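You operate a simulated robot arm through the tools that you are given. There is no shell and no other tool. Be economical: measure what you need, move in short steps, check, and stop when the job is done.

Carry out the task below with a simulated robot arm. There is one attempt and no reset: what you move stays moved.

TASK
Unclamp and clear the nest, swap its blue pin for the green one and turn the model knob to 2.
Fine: the flange goes on the table, the blue pin in the free socket.
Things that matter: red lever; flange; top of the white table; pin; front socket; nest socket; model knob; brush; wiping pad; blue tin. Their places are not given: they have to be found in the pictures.

It is judged by the outcome, as a careful person would: the job done as asked, and still so three seconds after it is handed in. It fails if anything else is knocked over, pushed out of place, dropped, spilled or broken.

THE ROBOT
A 7-joint arm with a two-finger parallel gripper, fixed in place. Base frame: the origin is at the foot of the arm, x ahead of it, y to its left, z up; the work surface is at about z = 0. Lengths are in mm, angles in degrees, forces in N, time in s.
With the tool pointing down near the work surface it reaches from about 240 to 620 mm from the base axis. Its first joint turns from -66.0 to 66.0 degrees. Payload 2.6 kg.
Tool frame: the origin (TCP) lies between the finger pads and is the grasp point; the fingertips stand 30 mm ahead of it; z points along the fingers, y is the line along which they close. The gripper opens to 94 mm. The fingers are 28 mm wide and 10 mm thick; the gripper's body (50 by 96 mm) begins 55 mm behind the TCP.
Orientation is that of the tool frame in the base frame, as [roll, pitch, yaw] about the fixed x, y, z axes, in that order (R = Rz(yaw) Ry(pitch) Rx(roll)). With the fingers straight down and closing along the base's y, the tool's x points along the base's -x, its y along +y and its z along -z.

THE INTERFACE
- The arm moves only by the tool play_rows. Its argument "rows" is a list that holds one entry, the list of rows, each a list of 7 numbers: the gripper command, from -1 (shut) to 1 (fully open), values between in proportion, then the shift along the tool's x, y, z in units of 500 mm (1.0 is 500 mm), then the turn, a rotation vector about the tool's x, y, z in units of 120 degrees (1.0 is 120 degrees). In form: [[[jaw, x, y, z, rx, ry, rz], ...]]. A call has 1 to 12 rows; each row is the pose to reach, as a shift and turn from the pose commanded when the call began, along the tool's axes at that moment. A call with a number of a shift or a turn outside -1 to 1 is refused whole. A row lasts 0.2 s, in which the tool goes at most 50 mm and 8.6 degrees; a call with a longer step from one row to the next is refused whole, and so is a gripper value outside its range. A pose out of reach is approached as far as the arm can. The call stops where the force on the tool passes 70 N (or 10 N more than at its start, if that is more) or the arm is blocked; 0.2 s more then pass. The fingers move at their own pace (about 72 mm/s each) and stop on an object; they squeeze with about 31 N. The grip force told is the motor's: it shows also when the fingers shut on nothing. Time passes only in rows, and 0.2 s behind the last, so rows that repeat a pose let the fingers close. It gives the time, the measured TCP pose, the force on the tool (base axes), the opening and the grip force at its end, in the units of the frame above (readings bear some noise).
- Cameras (640 x 400 px; columns grow to the right, rows downward): "scene" is fixed at [-26.3, 434.9, 528.8]; the picture's right is [-1.00, 0.09, 0.00], its down [0.08, 0.87, -0.49] and it looks along [-0.04, -0.49, -0.87] (base axes); focal length 214 px, centre (320, 200). "wrist" rides on the gripper at [-37, 0, -58] in the tool frame; the picture's right is [0.00, -1.00, 0.00], its down [0.97, 0.00, -0.24] and it looks along [0.24, 0.00, 0.97] (tool axes); focal length 218 px, centre (320, 200).
- get_image(camera): a new picture of that camera. No time passes.
- point_at(camera, pixels): for up to 12 pixels [column, row] of the newest picture of that camera ("zoom" is the newest enlarged one), the place [x, y, z] in the base frame of the surface seen there, good to about 2 mm. No time passes.
- enlarge(camera, box): a new picture of the part [left, top, right, bottom] of that camera's present view, enlarged. No time passes.
- sign_off(): hands the job in; it is judged then, once.

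Work in short steps. Measure before you move; look again where a grasp or a placing could have gone wrong, and mend it. You have 80 turns and 54 pictures in all, the two below and enlarged ones among them. Open the gripper and draw the arm clear of the work before you hand the job in, unless the task says otherwise; then end with one line.

The tools are called after "Request:" as name(argument=value, ...) on one line, values as JSON. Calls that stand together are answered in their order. play_rows: Moves the arm, as the interface text tells. Its arguments: {"type":"object","properties":{"rows":{"type":"array","items":{"type":"array","items":{"type":"array","items":{"type":"number"}}}}},"required":["rows"]} The other tools are called the same way: get_image (camera) takes a picture; point_at (camera, pixels) gives the place of the surface under pixels of a picture; enlarge (camera, box) takes an enlarged picture of a part of a camera's view; sign_off () hands the job in.

At the start:

```text
time_s: 0.0
eef_pos: [338.4, 26.8, 407.9]
orientation: [-180.0, 0.0, 180.0]
force: [0.0, 0.3, -0.5]
width: 94.0
finger_force: 0.1
```

scene: 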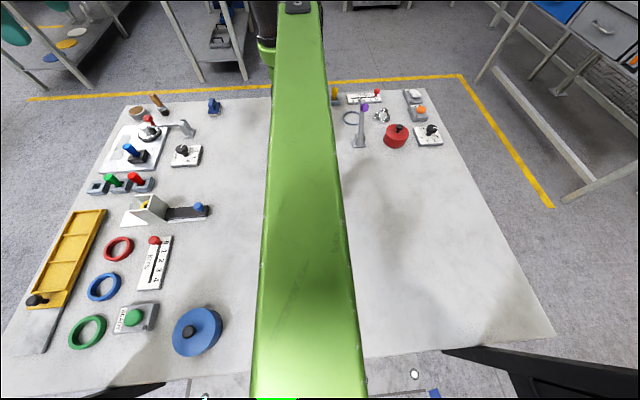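
wrist: 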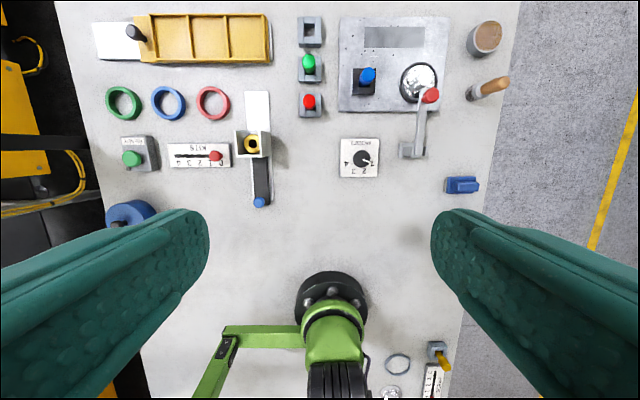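

I start by enlarging the nest area and the pin row seen in the wrist picture (nest about (395,80), sockets about (310,70)).

Request:
enlarge(camera="wrist", box=[280, 0, 530, 200])

Request:
enlarge(camera="scene", box=[80, 80, 240, 230])

```text
2.00 times, centred on (405, 100) of wrist
```

zoom: 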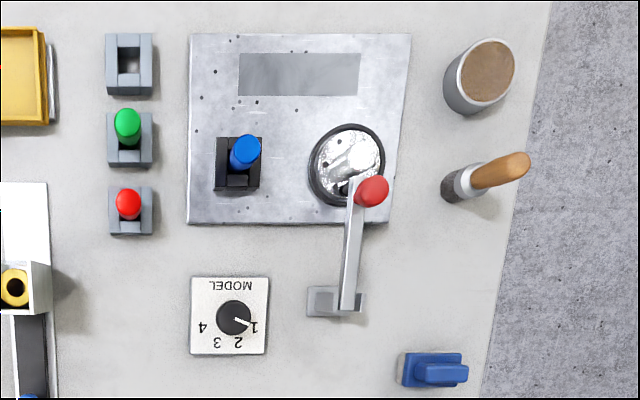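

```text
2.67 times, centred on (160, 155) of scene
```

zoom: 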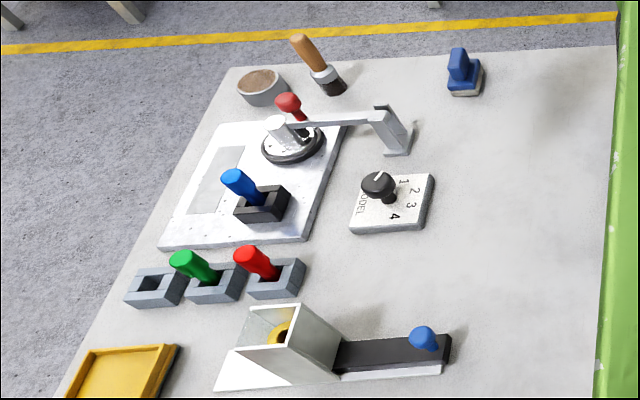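

Now measure points: the sockets, pins, knob, flange and clamp on the zoomed scene picture.

Request:
point_at(camera="zoom", pixels=[[230, 176], [262, 205], [183, 258], [215, 285], [155, 285], [290, 101], [275, 123], [340, 120], [383, 115], [398, 145], [378, 182], [292, 150]])

Request:
enlarge(camera="scene", box=[125, 105, 205, 155])

Request:
enlarge(camera="wrist", box=[380, 50, 460, 170])

```text
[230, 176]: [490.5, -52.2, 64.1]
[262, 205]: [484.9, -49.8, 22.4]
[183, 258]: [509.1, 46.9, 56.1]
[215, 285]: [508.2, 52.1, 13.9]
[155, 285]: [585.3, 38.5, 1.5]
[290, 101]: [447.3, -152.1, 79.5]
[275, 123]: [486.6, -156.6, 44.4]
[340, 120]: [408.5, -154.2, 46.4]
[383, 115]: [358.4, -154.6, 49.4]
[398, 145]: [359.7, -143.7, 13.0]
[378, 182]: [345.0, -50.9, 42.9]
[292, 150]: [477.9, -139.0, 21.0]
```

```text
8.00 times, centred on (165, 130) of scene
```

zoom: 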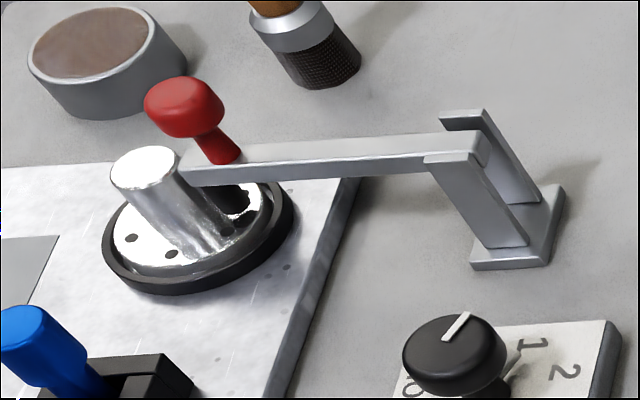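

```text
3.33 times, centred on (420, 110) of wrist
```

zoom: 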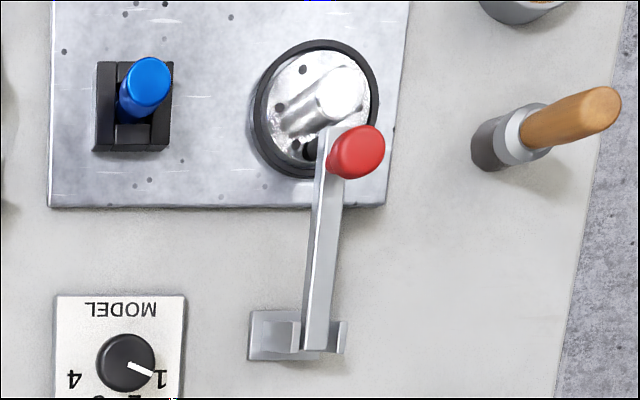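

The lever is hinged at about (352,-153), with its red ball at about (447,-152,80), so it lifts up and back. I measure hinge, ball, flange and socket points in this wrist zoom and in the plain wrist picture.

Request:
point_at(camera="zoom", pixels=[[357, 150], [340, 152], [382, 150], [357, 128], [357, 177], [340, 95], [314, 95], [364, 95], [310, 345], [125, 362], [150, 370], [148, 85]])

Request:
point_at(camera="wrist", pixels=[[310, 30], [300, 20], [320, 20], [300, 44], [320, 44], [310, 61], [366, 73], [330, 240], [290, 200], [262, 203], [310, 101], [400, 240]])

```text
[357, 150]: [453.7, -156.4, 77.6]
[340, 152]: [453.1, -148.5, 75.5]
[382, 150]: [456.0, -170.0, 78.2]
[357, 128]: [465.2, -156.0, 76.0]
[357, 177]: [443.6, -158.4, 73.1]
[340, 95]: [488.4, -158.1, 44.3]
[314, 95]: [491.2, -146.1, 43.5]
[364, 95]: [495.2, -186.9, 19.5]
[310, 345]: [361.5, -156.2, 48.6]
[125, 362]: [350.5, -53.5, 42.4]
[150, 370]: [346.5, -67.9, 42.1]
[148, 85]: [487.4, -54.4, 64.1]
```

```text
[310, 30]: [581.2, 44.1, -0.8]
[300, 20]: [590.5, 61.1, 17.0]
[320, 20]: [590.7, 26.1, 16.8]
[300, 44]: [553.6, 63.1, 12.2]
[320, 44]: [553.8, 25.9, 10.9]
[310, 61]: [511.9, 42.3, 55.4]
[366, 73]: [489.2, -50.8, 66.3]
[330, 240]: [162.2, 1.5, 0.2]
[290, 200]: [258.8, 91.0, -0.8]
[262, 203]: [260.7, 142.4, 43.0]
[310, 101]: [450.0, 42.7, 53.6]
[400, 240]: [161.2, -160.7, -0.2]
```

Before descending, I check the brush, pad and tin positions near the clamp, using a fresh zoom of the wrist.

Request:
point_at(camera="wrist", pixels=[[505, 82], [470, 95], [485, 90], [462, 185], [455, 180], [487, 35], [360, 160], [345, 142], [374, 142], [405, 150], [352, 85], [376, 85]])

Request:
play_rows(rows=[[[0.06, -0.04, -0.06, 0.05, 0, 0, 0], [0.06, -0.09, -0.13, 0.1, 0, 0, 0], [0.06, -0.13, -0.19, 0.16, 0, 0, 0], [0.06, -0.17, -0.25, 0.22, 0, 0, 0], [0.06, -0.2, -0.31, 0.28, 0, 0, 0], [0.06, -0.227, -0.365, 0.34, 0, 0, 0], [0.06, -0.227, -0.365, 0.42, 0, 0, 0], [0.06, -0.227, -0.365, 0.46, 0, 0, 0], [0.06, -0.227, -0.365, 0.46, 0, 0, 0]]])

Request:
get_image(camera="wrist")

```text
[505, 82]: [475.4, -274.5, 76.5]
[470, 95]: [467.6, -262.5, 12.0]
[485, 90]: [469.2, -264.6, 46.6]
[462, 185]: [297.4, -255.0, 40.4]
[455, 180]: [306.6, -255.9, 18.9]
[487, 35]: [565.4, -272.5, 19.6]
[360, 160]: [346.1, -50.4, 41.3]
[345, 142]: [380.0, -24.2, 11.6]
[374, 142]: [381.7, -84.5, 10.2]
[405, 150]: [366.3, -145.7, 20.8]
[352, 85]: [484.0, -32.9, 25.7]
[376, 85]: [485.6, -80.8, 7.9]
```

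```text
time_s: 2.0
eef_pos: [450.5, -155.9, 180.5]
orientation: [180.0, 0.0, -180.0]
force: [0.1, 0.4, -0.4]
width: 49.9
finger_force: 0.1
```

```text
47 pictures are left
```

wrist: 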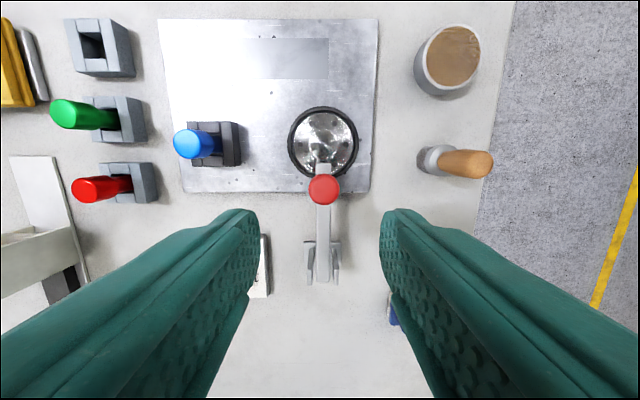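

The ball at (323,189) is centred between the fingers; I measure it and the hinge.

Request:
point_at(camera="wrist", pixels=[[323, 176], [323, 189], [310, 189], [338, 189], [323, 203], [323, 215], [322, 245], [322, 275], [309, 265], [336, 265], [323, 150], [323, 135]])

Request:
enlarge(camera="wrist", box=[270, 90, 390, 300])

```text
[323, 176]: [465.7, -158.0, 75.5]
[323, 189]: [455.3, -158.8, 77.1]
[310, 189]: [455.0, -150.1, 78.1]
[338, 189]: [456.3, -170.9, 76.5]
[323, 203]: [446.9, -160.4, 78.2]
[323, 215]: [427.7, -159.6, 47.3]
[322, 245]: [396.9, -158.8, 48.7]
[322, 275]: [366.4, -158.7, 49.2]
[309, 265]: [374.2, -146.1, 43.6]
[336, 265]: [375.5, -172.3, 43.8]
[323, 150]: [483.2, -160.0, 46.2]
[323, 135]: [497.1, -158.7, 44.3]
```

```text
1.90 times, centred on (330, 195) of wrist
```

zoom: 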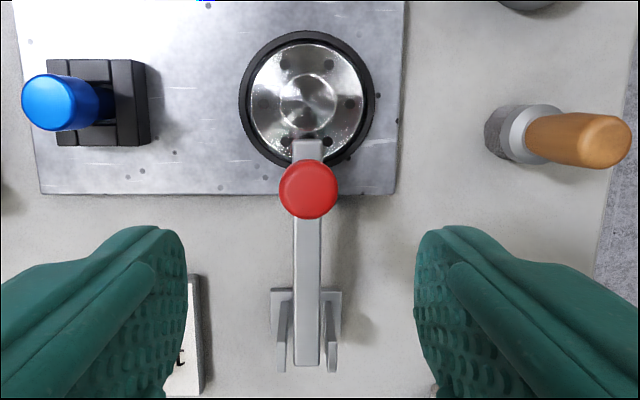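

Ball centre is about (455,-159.5,70), hinge about (360,-159,43). I descend over the ball and close on it.

Request:
play_rows(rows=[[[0.06, -0.009, -0.007, 0.08, 0, 0, 0], [0.06, -0.009, -0.007, 0.15, 0, 0, 0], [0.06, -0.009, -0.007, 0.205, 0, 0, 0], [-1, -0.009, -0.007, 0.205, 0, 0, 0], [-1, -0.009, -0.007, 0.205, 0, 0, 0], [-1, -0.009, -0.007, 0.205, 0, 0, 0]]])

```text
time_s: 3.4
eef_pos: [455.6, -159.8, 77.8]
orientation: [179.9, 0.0, -179.9]
force: [-0.7, 4.8, -3.6]
width: 23.3
finger_force: 44.9
```

Gripped (23 mm). I lift the ball along its arc around the hinge, first 30 degrees.

Request:
play_rows(rows=[[[-1, 0.005, 0, -0.0165, 0, 0, 0], [-1, 0.0122, 0, -0.0324, 0, 0, 0], [-1, 0.0205, 0, -0.048, 0, 0, 0], [-1, 0.03, 0, -0.062, 0, 0, 0], [-1, 0.0526, 0, -0.0882, 0, 0, 0]]])

Request:
get_image(camera="scene")

```text
time_s: 4.6
eef_pos: [429.2, -159.8, 123.0]
orientation: [180.0, 0.1, -179.9]
force: [12.5, 6.9, -7.2]
width: 23.2
finger_force: 45.1
```

```text
45 pictures are left
```

scene: 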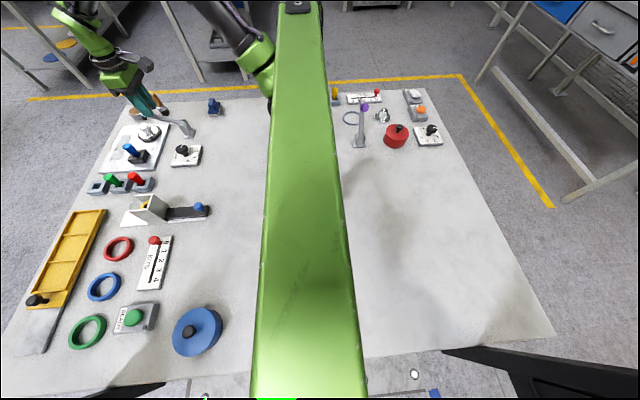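

The lever follows. I continue the arc to about 90 degrees.

Request:
play_rows(rows=[[[-1, 0.0268, 0, -0.0218, 0, 0, 0], [-1, 0.057, 0, -0.0388, 0, 0, 0], [-1, 0.0896, 0, -0.05, 0, 0, 0], [-1, 0.1238, 0, -0.0556, 0, 0, 0], [-1, 0.1584, 0, -0.0552, 0, 0, 0], [-1, 0.1924, 0, -0.0486, 0, 0, 0]]])

Request:
enlarge(camera="scene", box=[90, 30, 250, 180])

```text
time_s: 6.0
eef_pos: [331.0, -160.7, 146.2]
orientation: [-180.0, 0.0, 179.8]
force: [0.1, 0.8, 0.2]
width: 0.0
finger_force: 33.1
```

```text
2.67 times, centred on (170, 105) of scene
```

zoom: 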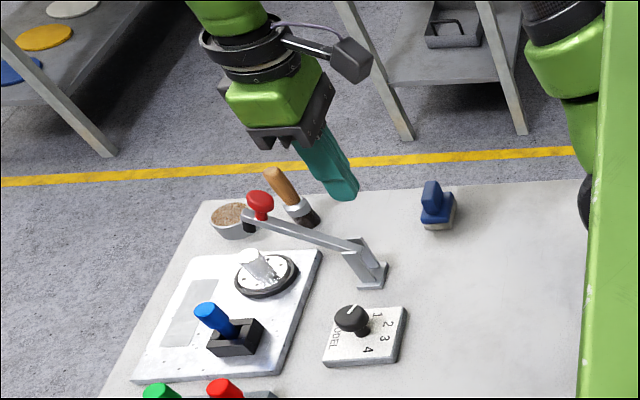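

The ball slipped out; the lever stands at roughly 30-40 degrees, with ball at zoom (260,200). I measure it to regrip.

Request:
point_at(camera="zoom", pixels=[[260, 200], [252, 198], [270, 200], [260, 192], [260, 208], [248, 214], [300, 232], [350, 246]])

Request:
get_image(camera="wrist")

```text
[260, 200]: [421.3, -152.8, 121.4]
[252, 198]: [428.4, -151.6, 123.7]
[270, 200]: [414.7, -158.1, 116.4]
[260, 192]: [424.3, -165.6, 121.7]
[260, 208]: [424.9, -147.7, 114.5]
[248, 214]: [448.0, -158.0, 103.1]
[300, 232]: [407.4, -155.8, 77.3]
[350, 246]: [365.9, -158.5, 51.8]
```

```text
43 pictures are left
```

wrist: 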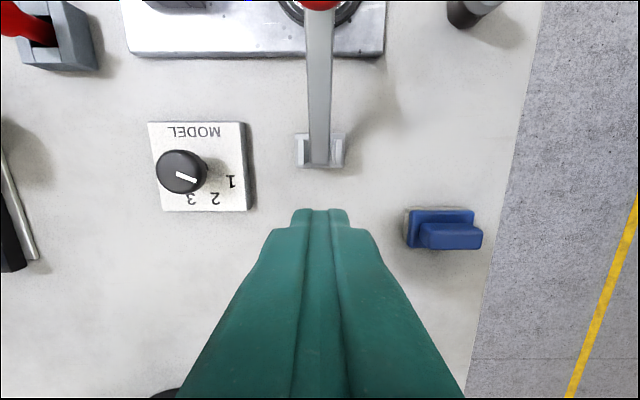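

The lever rests at about 33 degrees with the ball at about (421,-158.5,115). I back up, open partly, tilt the tool 25 degrees to match the lever and close deeper over the ball.

Request:
play_rows(rows=[[[0.06, 0, 0.004, -0.06, 0, 0, 0], [0.06, -0.03, 0.004, -0.09, 0, -0.06, 0], [0.06, -0.08, 0.004, -0.09, 0, -0.12, 0], [0.06, -0.12, 0.004, -0.06, 0, -0.17, 0], [0.06, -0.132, 0.004, -0.046, 0, -0.2083, 0], [0.06, -0.155, 0.004, 0.005, 0, -0.2083, 0], [0.06, -0.18, 0.004, 0.058, 0, -0.2083, 0], [0.06, -0.18, 0.004, 0.058, 0, -0.2083, 0]]])

Request:
enlarge(camera="scene", box=[90, 30, 250, 180])

```text
time_s: 7.8
eef_pos: [423.5, -159.7, 116.8]
orientation: [-180.0, 25.0, -179.9]
force: [-0.3, 0.0, -0.3]
width: 49.8
finger_force: 0.0
```

```text
2.67 times, centred on (170, 105) of scene
```

zoom: 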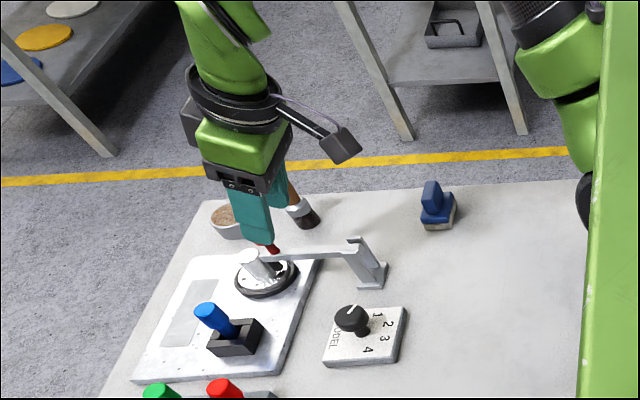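

The lever fell back closed, so it must be carried past its tipping point in one go. I straighten the tool and regrip the ball in its closed position, now deeper.

Request:
play_rows(rows=[[[0.06, -0.02, 0, 0.007, 0, 0.06, 0], [0.06, -0.04, 0, 0.014, 0, 0.12, 0], [0.06, -0.055, 0, 0.02, 0, 0.17, 0], [0.06, -0.0596, 0, 0.0212, 0, 0.2083, 0], [0.06, -0.039, 0, 0.065, 0, 0.2083, 0], [0.06, -0.019, 0, 0.107, 0, 0.2083, 0], [0.06, -0.019, 0, 0.107, 0, 0.2083, 0]]])

Request:
enlarge(camera="scene", box=[110, 70, 210, 160])

```text
time_s: 9.4
eef_pos: [454.8, -158.1, 72.5]
orientation: [180.0, 0.0, -180.0]
force: [-0.8, 0.2, 0.3]
width: 49.8
finger_force: 0.2
```

```text
4.44 times, centred on (160, 115) of scene
```

zoom: 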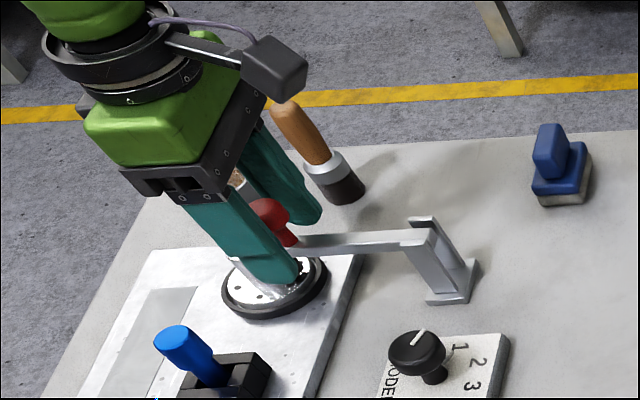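

The ball sits between the fingers. I close and carry it along the full arc to 80 degrees, tilting the tool with it.

Request:
play_rows(rows=[[[-1, 0, 0, 0, 0, 0, 0], [-1, 0, 0, 0, 0, 0, 0], [-1, 0.0098, 0, -0.0256, 0, -0.04, 0], [-1, 0.0232, 0, -0.0496, 0, -0.08, 0], [-1, 0.0398, 0, -0.0716, 0, -0.12, 0], [-1, 0.0592, 0, -0.091, 0, -0.16, 0], [-1, 0.0812, 0, -0.1074, 0, -0.2, 0], [-1, 0.1052, 0, -0.1206, 0, -0.24, 0], [-1, 0.1308, 0, -0.1304, 0, -0.28, 0], [-1, 0.1576, 0, -0.1366, 0, -0.32, 0], [-1, 0.185, 0, -0.139, 0, -0.36, 0], [-1, 0.2124, 0, -0.1374, 0, -0.4, 0]]])

Request:
enlarge(camera="scene", box=[110, 50, 230, 160])

```text
time_s: 12.0
eef_pos: [345.4, -155.3, 141.3]
orientation: [179.6, 47.8, -180.0]
force: [-1.5, 0.8, -1.5]
width: 0.0
finger_force: 32.8
```

```text
3.64 times, centred on (170, 105) of scene
```

zoom: 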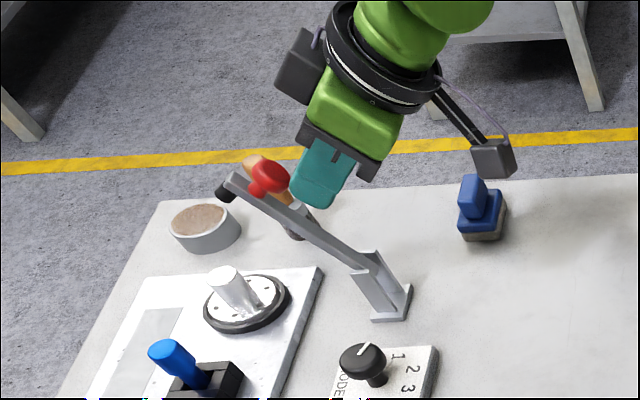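

It slipped again, but later. I measure the ball and lever here to understand the arc.

Request:
point_at(camera="zoom", pixels=[[268, 177], [258, 190], [235, 182], [300, 222], [340, 247], [365, 265], [380, 262], [374, 255]])

Request:
enlarge(camera="scene", box=[160, 80, 220, 140])

```text
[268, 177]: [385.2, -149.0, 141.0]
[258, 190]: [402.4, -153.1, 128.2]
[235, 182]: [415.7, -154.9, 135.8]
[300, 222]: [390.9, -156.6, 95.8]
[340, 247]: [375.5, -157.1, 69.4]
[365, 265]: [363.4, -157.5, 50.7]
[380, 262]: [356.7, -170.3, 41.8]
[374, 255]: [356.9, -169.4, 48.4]
```

```text
6.67 times, centred on (190, 110) of scene
```

zoom: 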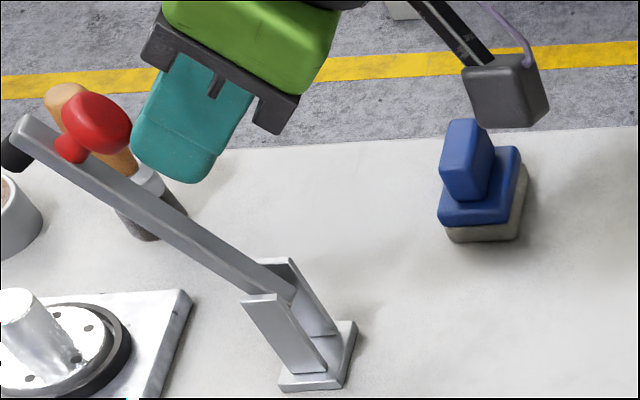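

The lever reads 58 degrees here, so my arc is right and the grip just slips under the load. I return above the closed position and retry more slowly, with more tilt.

Request:
play_rows(rows=[[[0.0, -0.059, -0.002, -0.054, 0, 0.05, 0], [0.0, -0.1, -0.003, -0.015, 0, 0.12, 0], [0.0, -0.133, -0.004, 0.028, 0, 0.19, 0], [0.0, -0.14, -0.005, 0.09, 0, 0.26, 0], [0.0, -0.13, -0.006, 0.14, 0, 0.33, 0], [0.0, -0.115, -0.007, 0.191, 0, 0.4, 0], [0.0, -0.115, -0.007, 0.191, 0, 0.4, 0]]])

Request:
enlarge(camera="scene", box=[110, 50, 230, 160])

```text
time_s: 13.6
eef_pos: [458.2, -161.2, 120.0]
orientation: [180.0, -0.1, 180.0]
force: [0.4, 0.5, 1.0]
width: 47.1
finger_force: 0.1
```

```text
3.64 times, centred on (170, 105) of scene
```

zoom: 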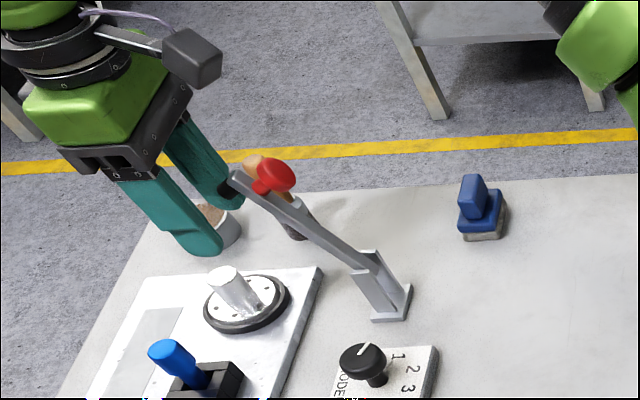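

The lever now stays at about 60 degrees and I am on its +x side. I close the fingers and push its underside in -x.

Request:
play_rows(rows=[[[-1, 0, 0.003, 0, 0, 0, 0], [-1, 0.02, 0.003, 0, 0, 0, 0], [-1, 0.04, 0.003, -0.005, 0, 0, 0], [-1, 0.06, 0.003, -0.015, 0, 0, 0], [-1, 0.08, 0.003, -0.025, 0, 0, 0], [-1, 0.1, 0.003, -0.035, 0, 0, 0], [-1, 0.12, 0.003, -0.04, 0, 0, 0], [-1, 0.14, 0.003, -0.04, 0, 0, 0]]])

Request:
enlarge(camera="scene", box=[110, 50, 230, 160])

```text
time_s: 14.4
eef_pos: [449.1, -159.5, 123.5]
orientation: [-179.5, 1.6, -178.9]
force: [9.0, -0.9, -4.1]
width: 0.0
finger_force: 31.2
stopped in row 4: the force on the tool passed its limit (the readings are from after the stop); the commanded pose is now the measured one
```

```text
3.64 times, centred on (170, 105) of scene
```

zoom: 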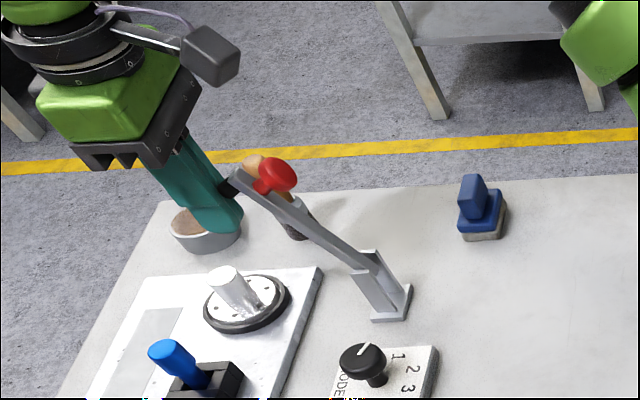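

A hard stop at about 60 degrees: the lever is fully open and stays put. I back off and look at the flange from above.

Request:
play_rows(rows=[[[-1, -0.03, 0, 0, 0, 0, 0], [-0.1, -0.06, 0, -0.05, 0, 0, 0], [-0.1, -0.08, 0, -0.12, 0, 0, 0], [-0.1, -0.08, 0, -0.16, 0, 0, 0], [-0.1, -0.08, 0, -0.16, 0, 0, 0]]])

Request:
get_image(camera="wrist")

Request:
enlarge(camera="scene", box=[80, 80, 240, 230])

```text
time_s: 15.6
eef_pos: [488.0, -158.7, 205.9]
orientation: [-179.5, 1.3, -178.9]
force: [1.0, 0.7, 0.1]
width: 42.4
finger_force: 0.1
```

```text
36 pictures are left
```

wrist: 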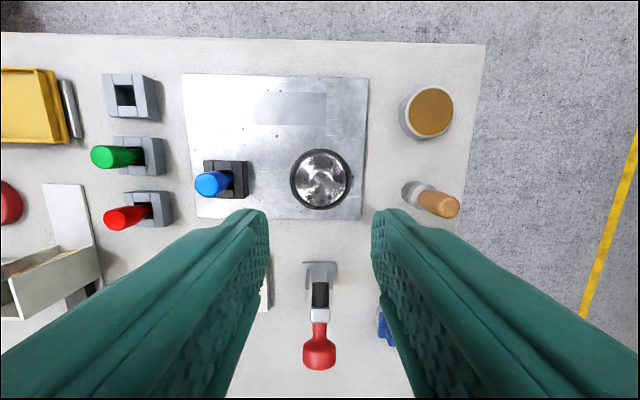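

```text
2.67 times, centred on (160, 155) of scene
```

zoom: 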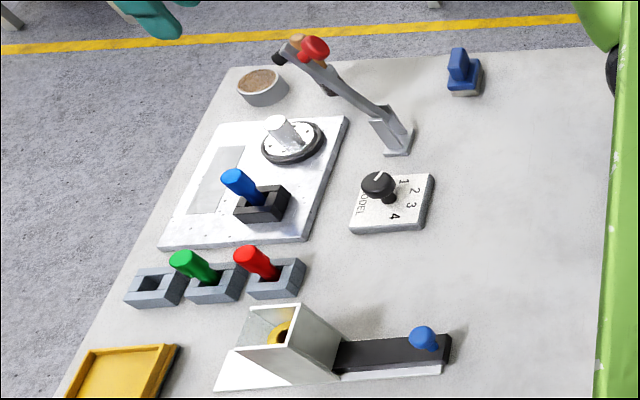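

Lever is open, nest visible. I enlarge the wrist view and measure flange boss, pins and sockets.

Request:
enlarge(camera="wrist", box=[90, 60, 370, 235])

Request:
point_at(camera="wrist", pixels=[[293, 180], [348, 180], [321, 155], [321, 205], [321, 180], [310, 180], [332, 180], [321, 170], [321, 190]])

```text
2.29 times, centred on (230, 148) of wrist
```

zoom: 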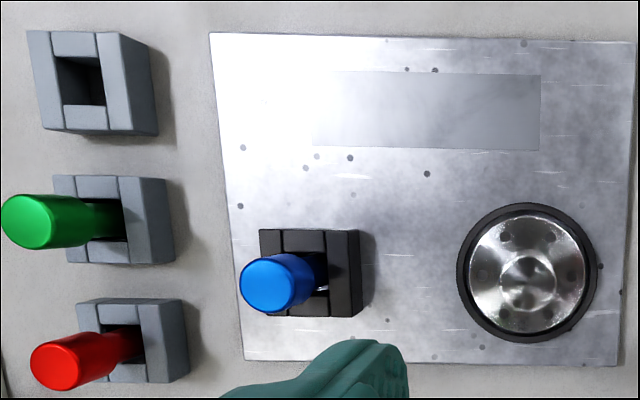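

```text
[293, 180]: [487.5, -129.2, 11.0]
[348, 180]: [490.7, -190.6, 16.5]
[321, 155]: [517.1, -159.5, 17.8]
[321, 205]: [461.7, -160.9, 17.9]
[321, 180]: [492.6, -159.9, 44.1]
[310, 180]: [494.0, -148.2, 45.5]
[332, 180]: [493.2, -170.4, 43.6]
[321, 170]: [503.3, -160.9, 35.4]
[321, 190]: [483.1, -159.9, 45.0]
```

The boss is about 25 mm wide, centre near (490,-160), top z 44, disc top z 18. I square the tool up first and descend partway.

Request:
play_rows(rows=[[[-0.1, 0.002, 0, 0.05, -0.004, 0.0108, 0.0092], [-0.1, 0.004, 0, 0.13, -0.004, 0.0108, 0.0092], [-0.1, 0.004, 0, 0.2, -0.004, 0.0108, 0.0092], [-0.1, 0.004, 0, 0.2, -0.004, 0.0108, 0.0092]]])

Request:
get_image(camera="wrist")

```text
time_s: 16.6
eef_pos: [485.8, -157.6, 104.6]
orientation: [179.9, 0.0, -180.0]
force: [0.5, 0.2, -0.1]
width: 42.4
finger_force: 0.1
```

```text
33 pictures are left
```

wrist: 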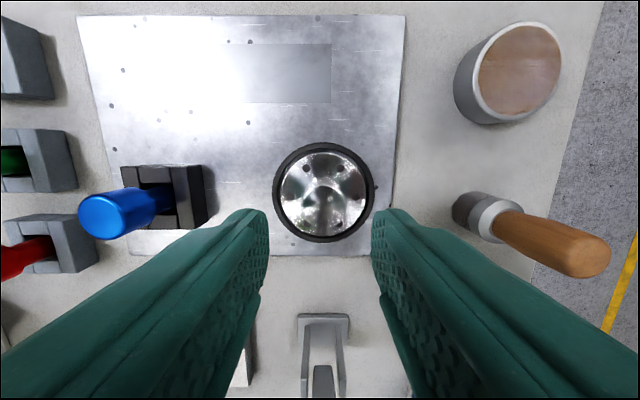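

Flange is centred near (323,192). I shift 4 mm and go down to z=53 (tip 23, above the disc), then close.

Request:
play_rows(rows=[[[-0.1, -0.0085, -0.005, 0.03, 0, 0, 0], [-0.1, -0.0085, -0.005, 0.07, 0, 0, 0], [-0.1, -0.0085, -0.005, 0.102, 0, 0, 0], [-1, -0.0085, -0.005, 0.102, 0, 0, 0], [-1, -0.0085, -0.005, 0.102, 0, 0, 0], [-1, -0.0085, -0.005, 0.102, 0, 0, 0]]])

```text
time_s: 18.0
eef_pos: [488.7, -160.4, 54.0]
orientation: [180.0, 0.0, -180.0]
force: [-0.2, 0.2, 0.2]
width: 24.9
finger_force: 31.5
```

Gripped at 24.9 mm. I lift slowly 60 mm and look.

Request:
play_rows(rows=[[[-1, 0, 0, -0.01, 0, 0, 0], [-1, 0, 0, -0.03, 0, 0, 0], [-1, 0, 0, -0.06, 0, 0, 0], [-1, 0, 0, -0.12, 0, 0, 0], [-1, 0, 0, -0.2, 0, 0, 0]]])

Request:
get_image(camera="scene")

```text
time_s: 19.2
eef_pos: [486.6, -164.6, 154.8]
orientation: [-180.0, 0.0, 180.0]
force: [-0.1, -0.4, -2.1]
width: 25.0
finger_force: 31.0
```

```text
32 pictures are left
```

scene: 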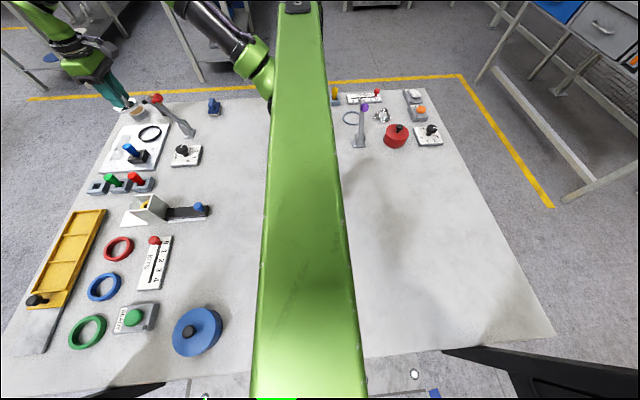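

The flange is lifted; the dark ring stays in the nest. I measure free table spots for it.

Request:
point_at(camera="scene", pixels=[[235, 150], [235, 180], [225, 170], [245, 160], [208, 208], [202, 150], [150, 134], [154, 180], [210, 180]])

Request:
enlarge(camera="scene", box=[90, 70, 210, 180])

```text
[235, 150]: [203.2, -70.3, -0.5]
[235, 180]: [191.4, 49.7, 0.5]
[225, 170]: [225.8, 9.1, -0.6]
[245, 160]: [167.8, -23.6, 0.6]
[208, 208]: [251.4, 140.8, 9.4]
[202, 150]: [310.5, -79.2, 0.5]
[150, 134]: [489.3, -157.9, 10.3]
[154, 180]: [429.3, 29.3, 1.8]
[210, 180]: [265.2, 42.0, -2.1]
```

```text
3.64 times, centred on (150, 125) of scene
```

zoom: 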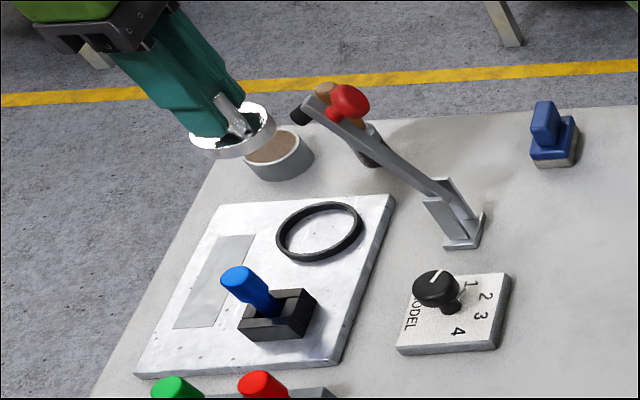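

The disc is clear. I carry it over y first, away from the lever, then to the free table spot near (325,38), staying high.

Request:
play_rows(rows=[[[-1, 0, 0.03, -0.03, 0, 0, 0], [-1, 0, 0.1, -0.04, 0, 0, 0], [-1, 0.02, 0.17, -0.04, 0, 0, 0], [-1, 0.08, 0.23, -0.04, 0, 0, 0], [-1, 0.14, 0.29, -0.04, 0, 0, 0], [-1, 0.2, 0.34, -0.04, 0, 0, 0], [-1, 0.26, 0.38, -0.02, 0, 0, 0], [-1, 0.31, 0.4, 0.03, 0, 0, 0], [-1, 0.326, 0.4, 0.1, 0, 0, 0], [-1, 0.326, 0.4, 0.16, 0, 0, 0], [-1, 0.326, 0.4, 0.19, 0, 0, 0], [-1, 0.326, 0.4, 0.19, 0, 0, 0]]])

Request:
enlarge(camera="scene", box=[130, 100, 260, 220])

```text
time_s: 21.8
eef_pos: [327.3, 39.5, 59.9]
orientation: [180.0, 0.0, -179.9]
force: [0.0, -0.1, -3.0]
width: 24.9
finger_force: 31.2
```

```text
3.33 times, centred on (195, 160) of scene
```

zoom: 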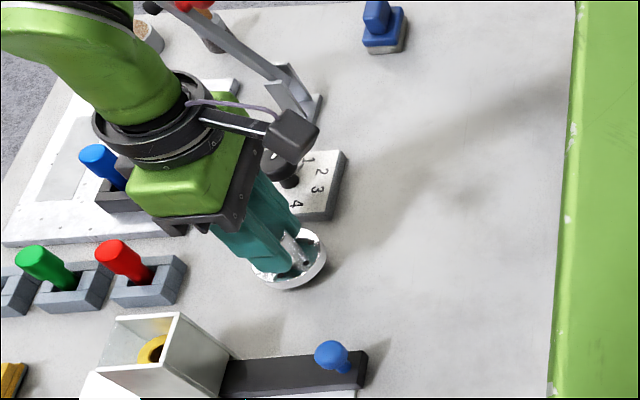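

Clear table below. I lower in small steps to z≈46 and read the force.

Request:
play_rows(rows=[[[-1, 0, 0, 0.01, 0, 0, 0], [-1, 0, 0, 0.02, 0, 0, 0], [-1, 0, 0, 0.027, 0, 0, 0], [-1, 0, 0, 0.027, 0, 0, 0]]])

```text
time_s: 22.8
eef_pos: [327.8, 39.6, 45.3]
orientation: [179.9, -0.1, 180.0]
force: [-0.1, -0.4, -2.5]
width: 25.1
finger_force: 31.1
```

Request:
play_rows(rows=[[[-1, 0, 0, 0.003, 0, 0, 0], [-1, 0, 0, 0.005, 0, 0, 0]]])

Request:
enlarge(camera="scene", box=[175, 155, 215, 190])

```text
time_s: 23.4
eef_pos: [326.7, 38.2, 43.1]
orientation: [179.8, -0.1, 180.0]
force: [-5.2, 3.0, 13.9]
width: 24.8
finger_force: 31.4
```

```text
11.43 times, centred on (195, 172) of scene
```

zoom: 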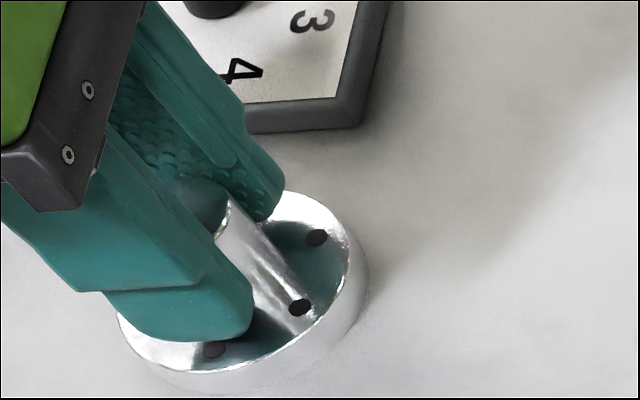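

Contact with the table (14 N up). I open, rise straight up and go above the blue pin at about (488,-52).

Request:
play_rows(rows=[[[-0.1, 0, 0, 0, 0, 0, 0], [-0.1, 0, 0, 0, 0, 0, 0], [-0.1, 0, 0, -0.06, 0, 0, 0], [-0.1, 0, 0, -0.15, 0, 0, 0], [-0.1, 0, 0, -0.23, 0, 0, 0], [-0.1, -0.08, -0.04, -0.27, 0, 0, 0], [-0.1, -0.16, -0.08, -0.27, 0, 0, 0], [-0.1, -0.24, -0.13, -0.27, 0, 0, 0], [-0.1, -0.31, -0.17, -0.27, 0, 0, 0], [-0.1, -0.324, -0.18, -0.26, 0, 0, 0], [-0.1, -0.324, -0.18, -0.26, 0, 0, 0]]])

Request:
get_image(camera="wrist")

Request:
get_image(camera="scene")

```text
time_s: 25.8
eef_pos: [489.4, -50.6, 171.4]
orientation: [-180.0, 0.1, 180.0]
force: [0.5, 0.3, 0.0]
width: 42.5
finger_force: 0.1
```

```text
28 pictures are left
```

wrist: 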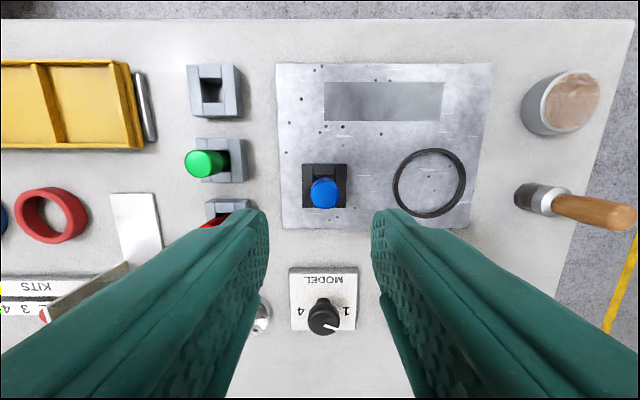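

```text
27 pictures are left
```

scene: 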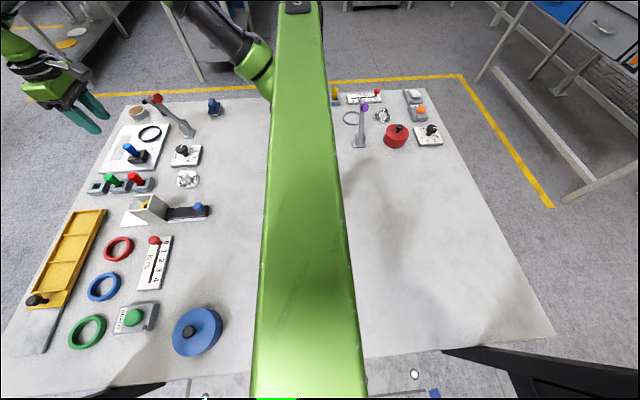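

Flange stands on the table at scene (187,179). Now I zoom on the pin and sockets and measure.

Request:
enlarge(camera="wrist", box=[170, 50, 370, 220])

Request:
point_at(camera="wrist", pixels=[[324, 194], [311, 194], [338, 194], [324, 183], [324, 205], [306, 175], [343, 175], [204, 164], [198, 80], [225, 80], [210, 70], [210, 110]])

```text
2.35 times, centred on (270, 135) of wrist
```

zoom: 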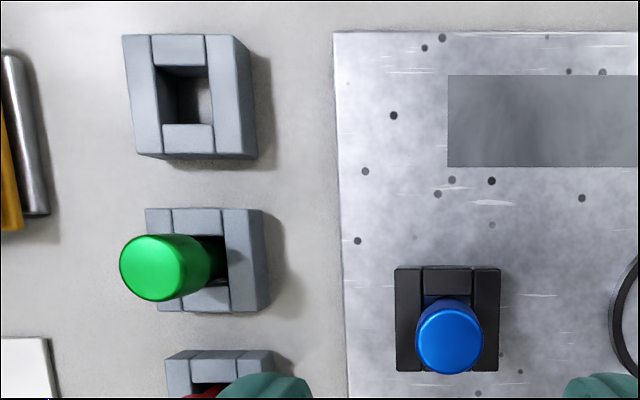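

```text
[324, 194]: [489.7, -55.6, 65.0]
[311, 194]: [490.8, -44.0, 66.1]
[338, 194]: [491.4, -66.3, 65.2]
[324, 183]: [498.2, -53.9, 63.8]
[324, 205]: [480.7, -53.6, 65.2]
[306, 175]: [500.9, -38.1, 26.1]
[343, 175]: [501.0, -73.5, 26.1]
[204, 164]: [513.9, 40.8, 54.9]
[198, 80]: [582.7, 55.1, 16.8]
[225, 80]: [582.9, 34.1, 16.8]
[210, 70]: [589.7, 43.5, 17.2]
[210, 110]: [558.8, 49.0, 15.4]
```

Blue pin: 23 mm, centre (489.5,-55), top z 65, socket top z 26. I descend to TCP z=60 and close.

Request:
play_rows(rows=[[[-0.1, 0, -0.009, 0.06, 0, 0, 0], [-0.1, 0, -0.009, 0.13, 0, 0, 0], [-0.1, 0, -0.009, 0.19, 0, 0, 0], [-0.1, 0, -0.009, 0.2225, 0, 0, 0], [-0.1, 0, -0.009, 0.2225, 0, 0, 0], [-1, 0, -0.009, 0.2225, 0, 0, 0], [-1, 0, -0.009, 0.2225, 0, 0, 0], [-1, 0, -0.009, 0.2225, 0, 0, 0]]])

```text
time_s: 27.6
eef_pos: [489.6, -55.8, 61.6]
orientation: [-179.9, 0.0, 180.0]
force: [0.0, -0.2, -0.2]
width: 21.4
finger_force: 30.7
```

Gripped at 21.4 mm with no side force. I lift straight up and look.

Request:
play_rows(rows=[[[-1, 0, 0, -0.01, 0, 0, 0], [-1, 0, 0, -0.03, 0, 0, 0], [-1, 0, 0, -0.06, 0, 0, 0], [-1, 0, 0, -0.1, 0, 0, 0], [-1, 0, 0, -0.16, 0, 0, 0], [-1, 0, 0, -0.2, 0, 0, 0]]])

Request:
get_image(camera="wrist")

Request:
enlarge(camera="scene", box=[70, 90, 190, 200])

```text
time_s: 29.0
eef_pos: [489.4, -56.2, 162.4]
orientation: [-180.0, 0.1, -179.9]
force: [-0.4, 0.3, -0.6]
width: 21.7
finger_force: 31.1
```

```text
25 pictures are left
```

wrist: 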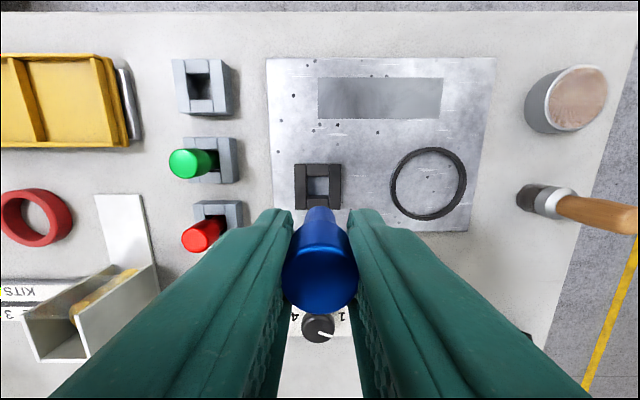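

```text
3.64 times, centred on (130, 145) of scene
```

zoom: 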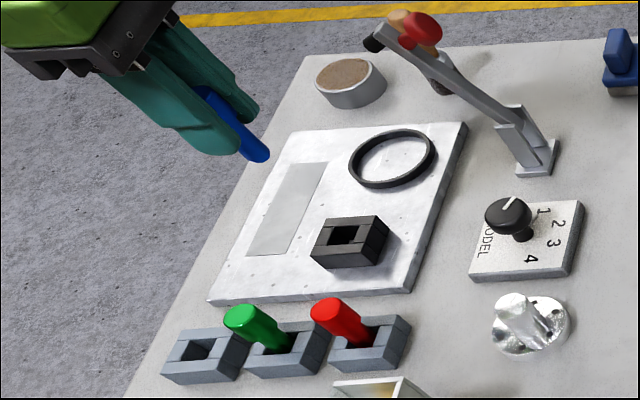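

The pin hangs straight. I measure the nest hole (318,187) and free socket (202,87) rims from this view.

Request:
enlarge(camera="wrist", box=[160, 50, 360, 220])

Request:
point_at(camera="wrist", pixels=[[300, 186], [336, 186], [318, 168], [318, 205], [181, 80], [219, 80], [198, 64], [202, 112]])

```text
2.35 times, centred on (260, 135) of wrist
```

zoom: 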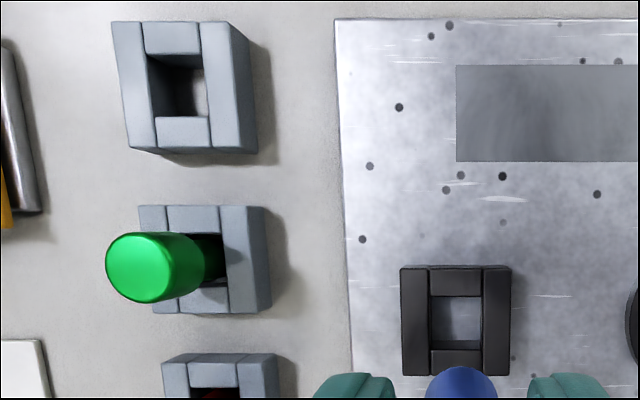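

```text
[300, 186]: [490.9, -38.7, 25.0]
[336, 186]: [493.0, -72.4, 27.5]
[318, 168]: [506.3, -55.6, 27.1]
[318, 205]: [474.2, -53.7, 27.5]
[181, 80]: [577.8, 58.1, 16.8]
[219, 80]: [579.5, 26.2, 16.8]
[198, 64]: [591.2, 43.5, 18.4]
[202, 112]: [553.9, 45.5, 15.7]
```

The free hole centre comes out near (574.5,44.5) from views and pin pitch. I carry the pin there at height, then lower to just above the socket (TCP z 76) and check.

Request:
play_rows(rows=[[[-1, -0.04, 0.05, 0, 0, 0, 0], [-1, -0.08, 0.1, 0, 0, 0, 0], [-1, -0.12, 0.15, 0, 0, 0, 0], [-1, -0.17, 0.2, 0, 0, 0, 0], [-1, -0.17, 0.2012, 0.06, 0, 0, 0], [-1, -0.17, 0.2012, 0.12, 0, 0, 0], [-1, -0.17, 0.2012, 0.168, 0, 0, 0], [-1, -0.17, 0.2012, 0.168, 0, 0, 0]]])

Request:
get_image(camera="wrist")

Request:
enlarge(camera="scene", box=[75, 155, 165, 205])

```text
time_s: 30.8
eef_pos: [572.9, 44.4, 78.0]
orientation: [-179.9, 0.0, 179.9]
force: [-1.0, -0.2, 0.2]
width: 21.4
finger_force: 31.1
```

```text
22 pictures are left
```

wrist: 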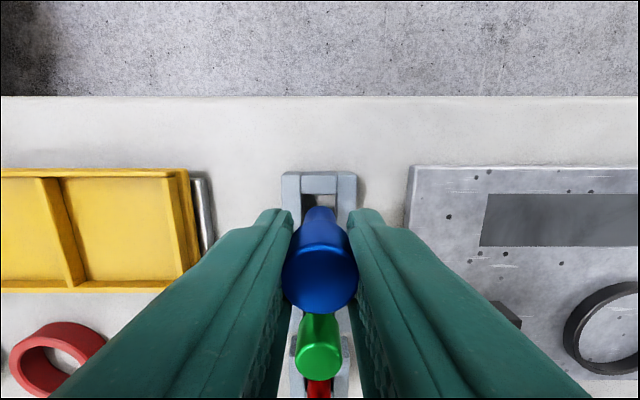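

```text
7.11 times, centred on (120, 180) of scene
```

zoom: 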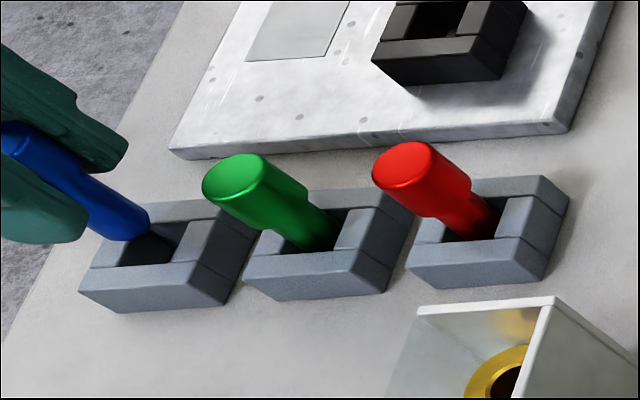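

Request:
enlarge(camera="wrist", box=[270, 160, 370, 230])

Request:
point_at(camera="wrist", pixels=[[286, 185], [352, 185], [320, 184], [302, 196], [338, 196], [320, 174], [320, 193]])

```text
5.71 times, centred on (320, 195) of wrist
```

zoom: 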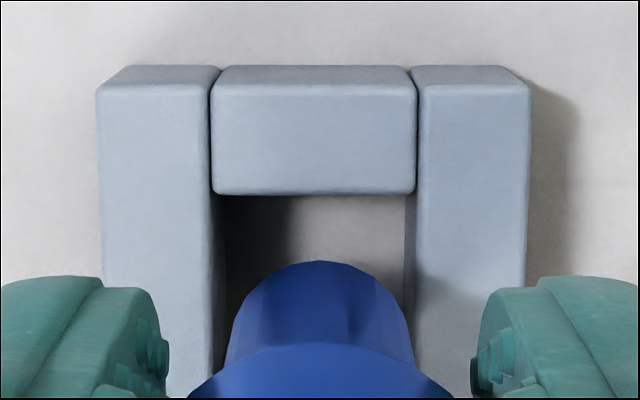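

```text
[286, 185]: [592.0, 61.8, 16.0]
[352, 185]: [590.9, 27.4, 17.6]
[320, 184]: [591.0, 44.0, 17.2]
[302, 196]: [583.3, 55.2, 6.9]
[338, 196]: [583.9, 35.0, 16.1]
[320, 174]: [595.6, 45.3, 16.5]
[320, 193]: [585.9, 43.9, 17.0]
```

The pin needs about +0.7 mm y and +1 mm x. I correct and lower gently into the hole.

Request:
play_rows(rows=[[[-1, -0.002, 0.0014, 0, 0, 0, 0], [-1, -0.002, 0.0014, 0.012, 0, 0, 0], [-1, -0.002, 0.0014, 0.022, 0, 0, 0], [-1, -0.002, 0.0014, 0.03, 0, 0, 0], [-1, -0.002, 0.0014, 0.03, 0, 0, 0]]])

Request:
enlarge(camera="scene", box=[75, 155, 165, 205])

```text
time_s: 32.0
eef_pos: [574.7, 45.0, 62.5]
orientation: [-179.9, 0.0, -180.0]
force: [-0.8, -0.5, -0.1]
width: 21.7
finger_force: 31.0
```

```text
7.11 times, centred on (120, 180) of scene
```

zoom: 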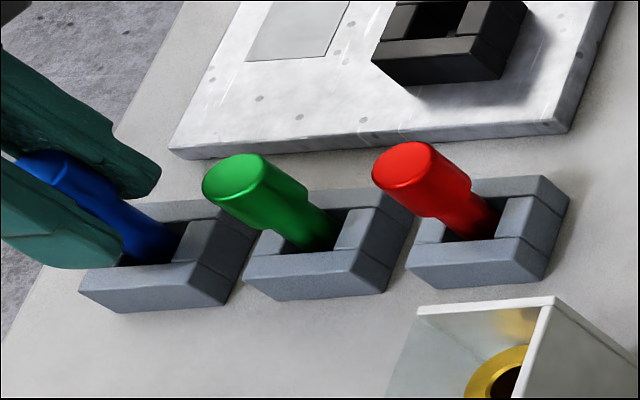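

The tip is in the hole with no force. I lower the rest in small steps.

Request:
play_rows(rows=[[[-1, 0, 0, 0.008, 0, 0, 0], [-1, 0, 0, 0.016, 0, 0, 0], [-1, 0, 0, 0.021, 0, 0, 0], [-1, 0, 0, 0.021, 0, 0, 0]]])

```text
time_s: 33.0
eef_pos: [574.6, 45.1, 52.5]
orientation: [179.9, 0.0, -180.0]
force: [-0.3, 0.2, -0.8]
width: 21.5
finger_force: 31.1
```

Request:
play_rows(rows=[[[-1, 0, 0, 0.0025, 0, 0, 0], [-1, 0, 0, 0.0045, 0, 0, 0]]])

Request:
enlarge(camera="scene", box=[75, 155, 165, 205])

```text
time_s: 33.6
eef_pos: [575.6, 45.3, 50.9]
orientation: [180.0, 0.1, -180.0]
force: [-3.5, -1.6, 11.0]
width: 21.6
finger_force: 30.7
```

```text
7.11 times, centred on (120, 180) of scene
```

zoom: 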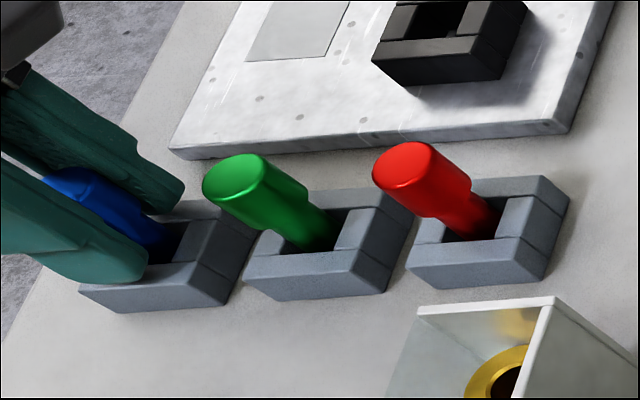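

Seated (11 N up at the expected height). I release, rise, and move above the green pin at about (512,43).

Request:
play_rows(rows=[[[-0.1, 0, 0, 0, 0, 0, 0], [-0.1, 0, 0, 0, 0, 0, 0], [-0.1, 0, 0, -0.04, 0, 0, 0], [-0.1, 0, 0, -0.12, 0, 0, 0], [-0.1, 0, 0, -0.2, 0, 0, 0], [-0.1, 0.06, 0, -0.22, 0, 0, 0], [-0.1, 0.124, 0, -0.22, 0, 0, 0], [-0.1, 0.124, 0, -0.22, 0, 0, 0]]])

Request:
get_image(camera="wrist")

```text
time_s: 35.4
eef_pos: [511.6, 47.9, 161.7]
orientation: [-180.0, 0.0, 180.0]
force: [-0.8, 0.2, -0.5]
width: 42.1
finger_force: 0.1
```

```text
17 pictures are left
```

wrist: 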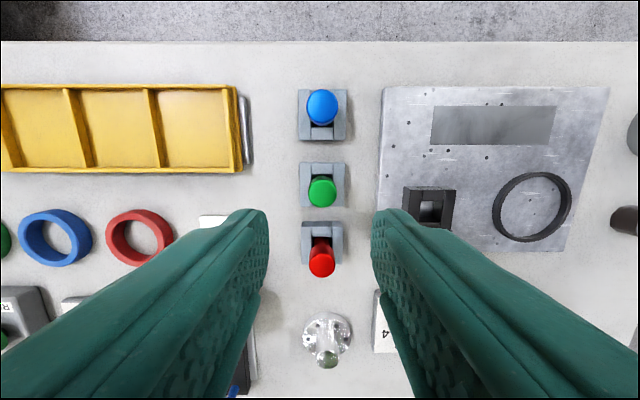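

Request:
point_at(camera="wrist", pixels=[[322, 192], [308, 192], [335, 192], [322, 180], [322, 204], [322, 106], [322, 262], [310, 262], [333, 262], [322, 275]])

```text
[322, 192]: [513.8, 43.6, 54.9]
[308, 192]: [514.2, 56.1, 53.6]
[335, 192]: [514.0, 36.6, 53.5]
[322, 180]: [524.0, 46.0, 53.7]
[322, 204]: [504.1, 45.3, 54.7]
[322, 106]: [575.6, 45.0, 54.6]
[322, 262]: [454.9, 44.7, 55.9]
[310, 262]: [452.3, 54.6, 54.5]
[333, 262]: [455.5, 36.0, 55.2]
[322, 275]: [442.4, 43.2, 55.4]
```

Green pin centre is (514,45.3), top z 54.5. I descend to z≈50.5 and grip.

Request:
play_rows(rows=[[[-0.1, -0.005, -0.003, 0.06, 0, 0, 0], [-0.1, -0.005, -0.003, 0.13, 0, 0, 0], [-0.1, -0.005, -0.003, 0.19, 0, 0, 0], [-0.1, -0.005, -0.003, 0.221, 0, 0, 0], [-0.1, -0.005, -0.003, 0.221, 0, 0, 0], [-1, -0.005, -0.003, 0.221, 0, 0, 0], [-1, -0.005, -0.003, 0.221, 0, 0, 0], [-1, -0.005, -0.003, 0.221, 0, 0, 0]]])

```text
time_s: 37.2
eef_pos: [515.0, 44.3, 51.9]
orientation: [-180.0, -0.1, -180.0]
force: [-0.1, 0.4, -0.7]
width: 21.6
finger_force: 30.6
```

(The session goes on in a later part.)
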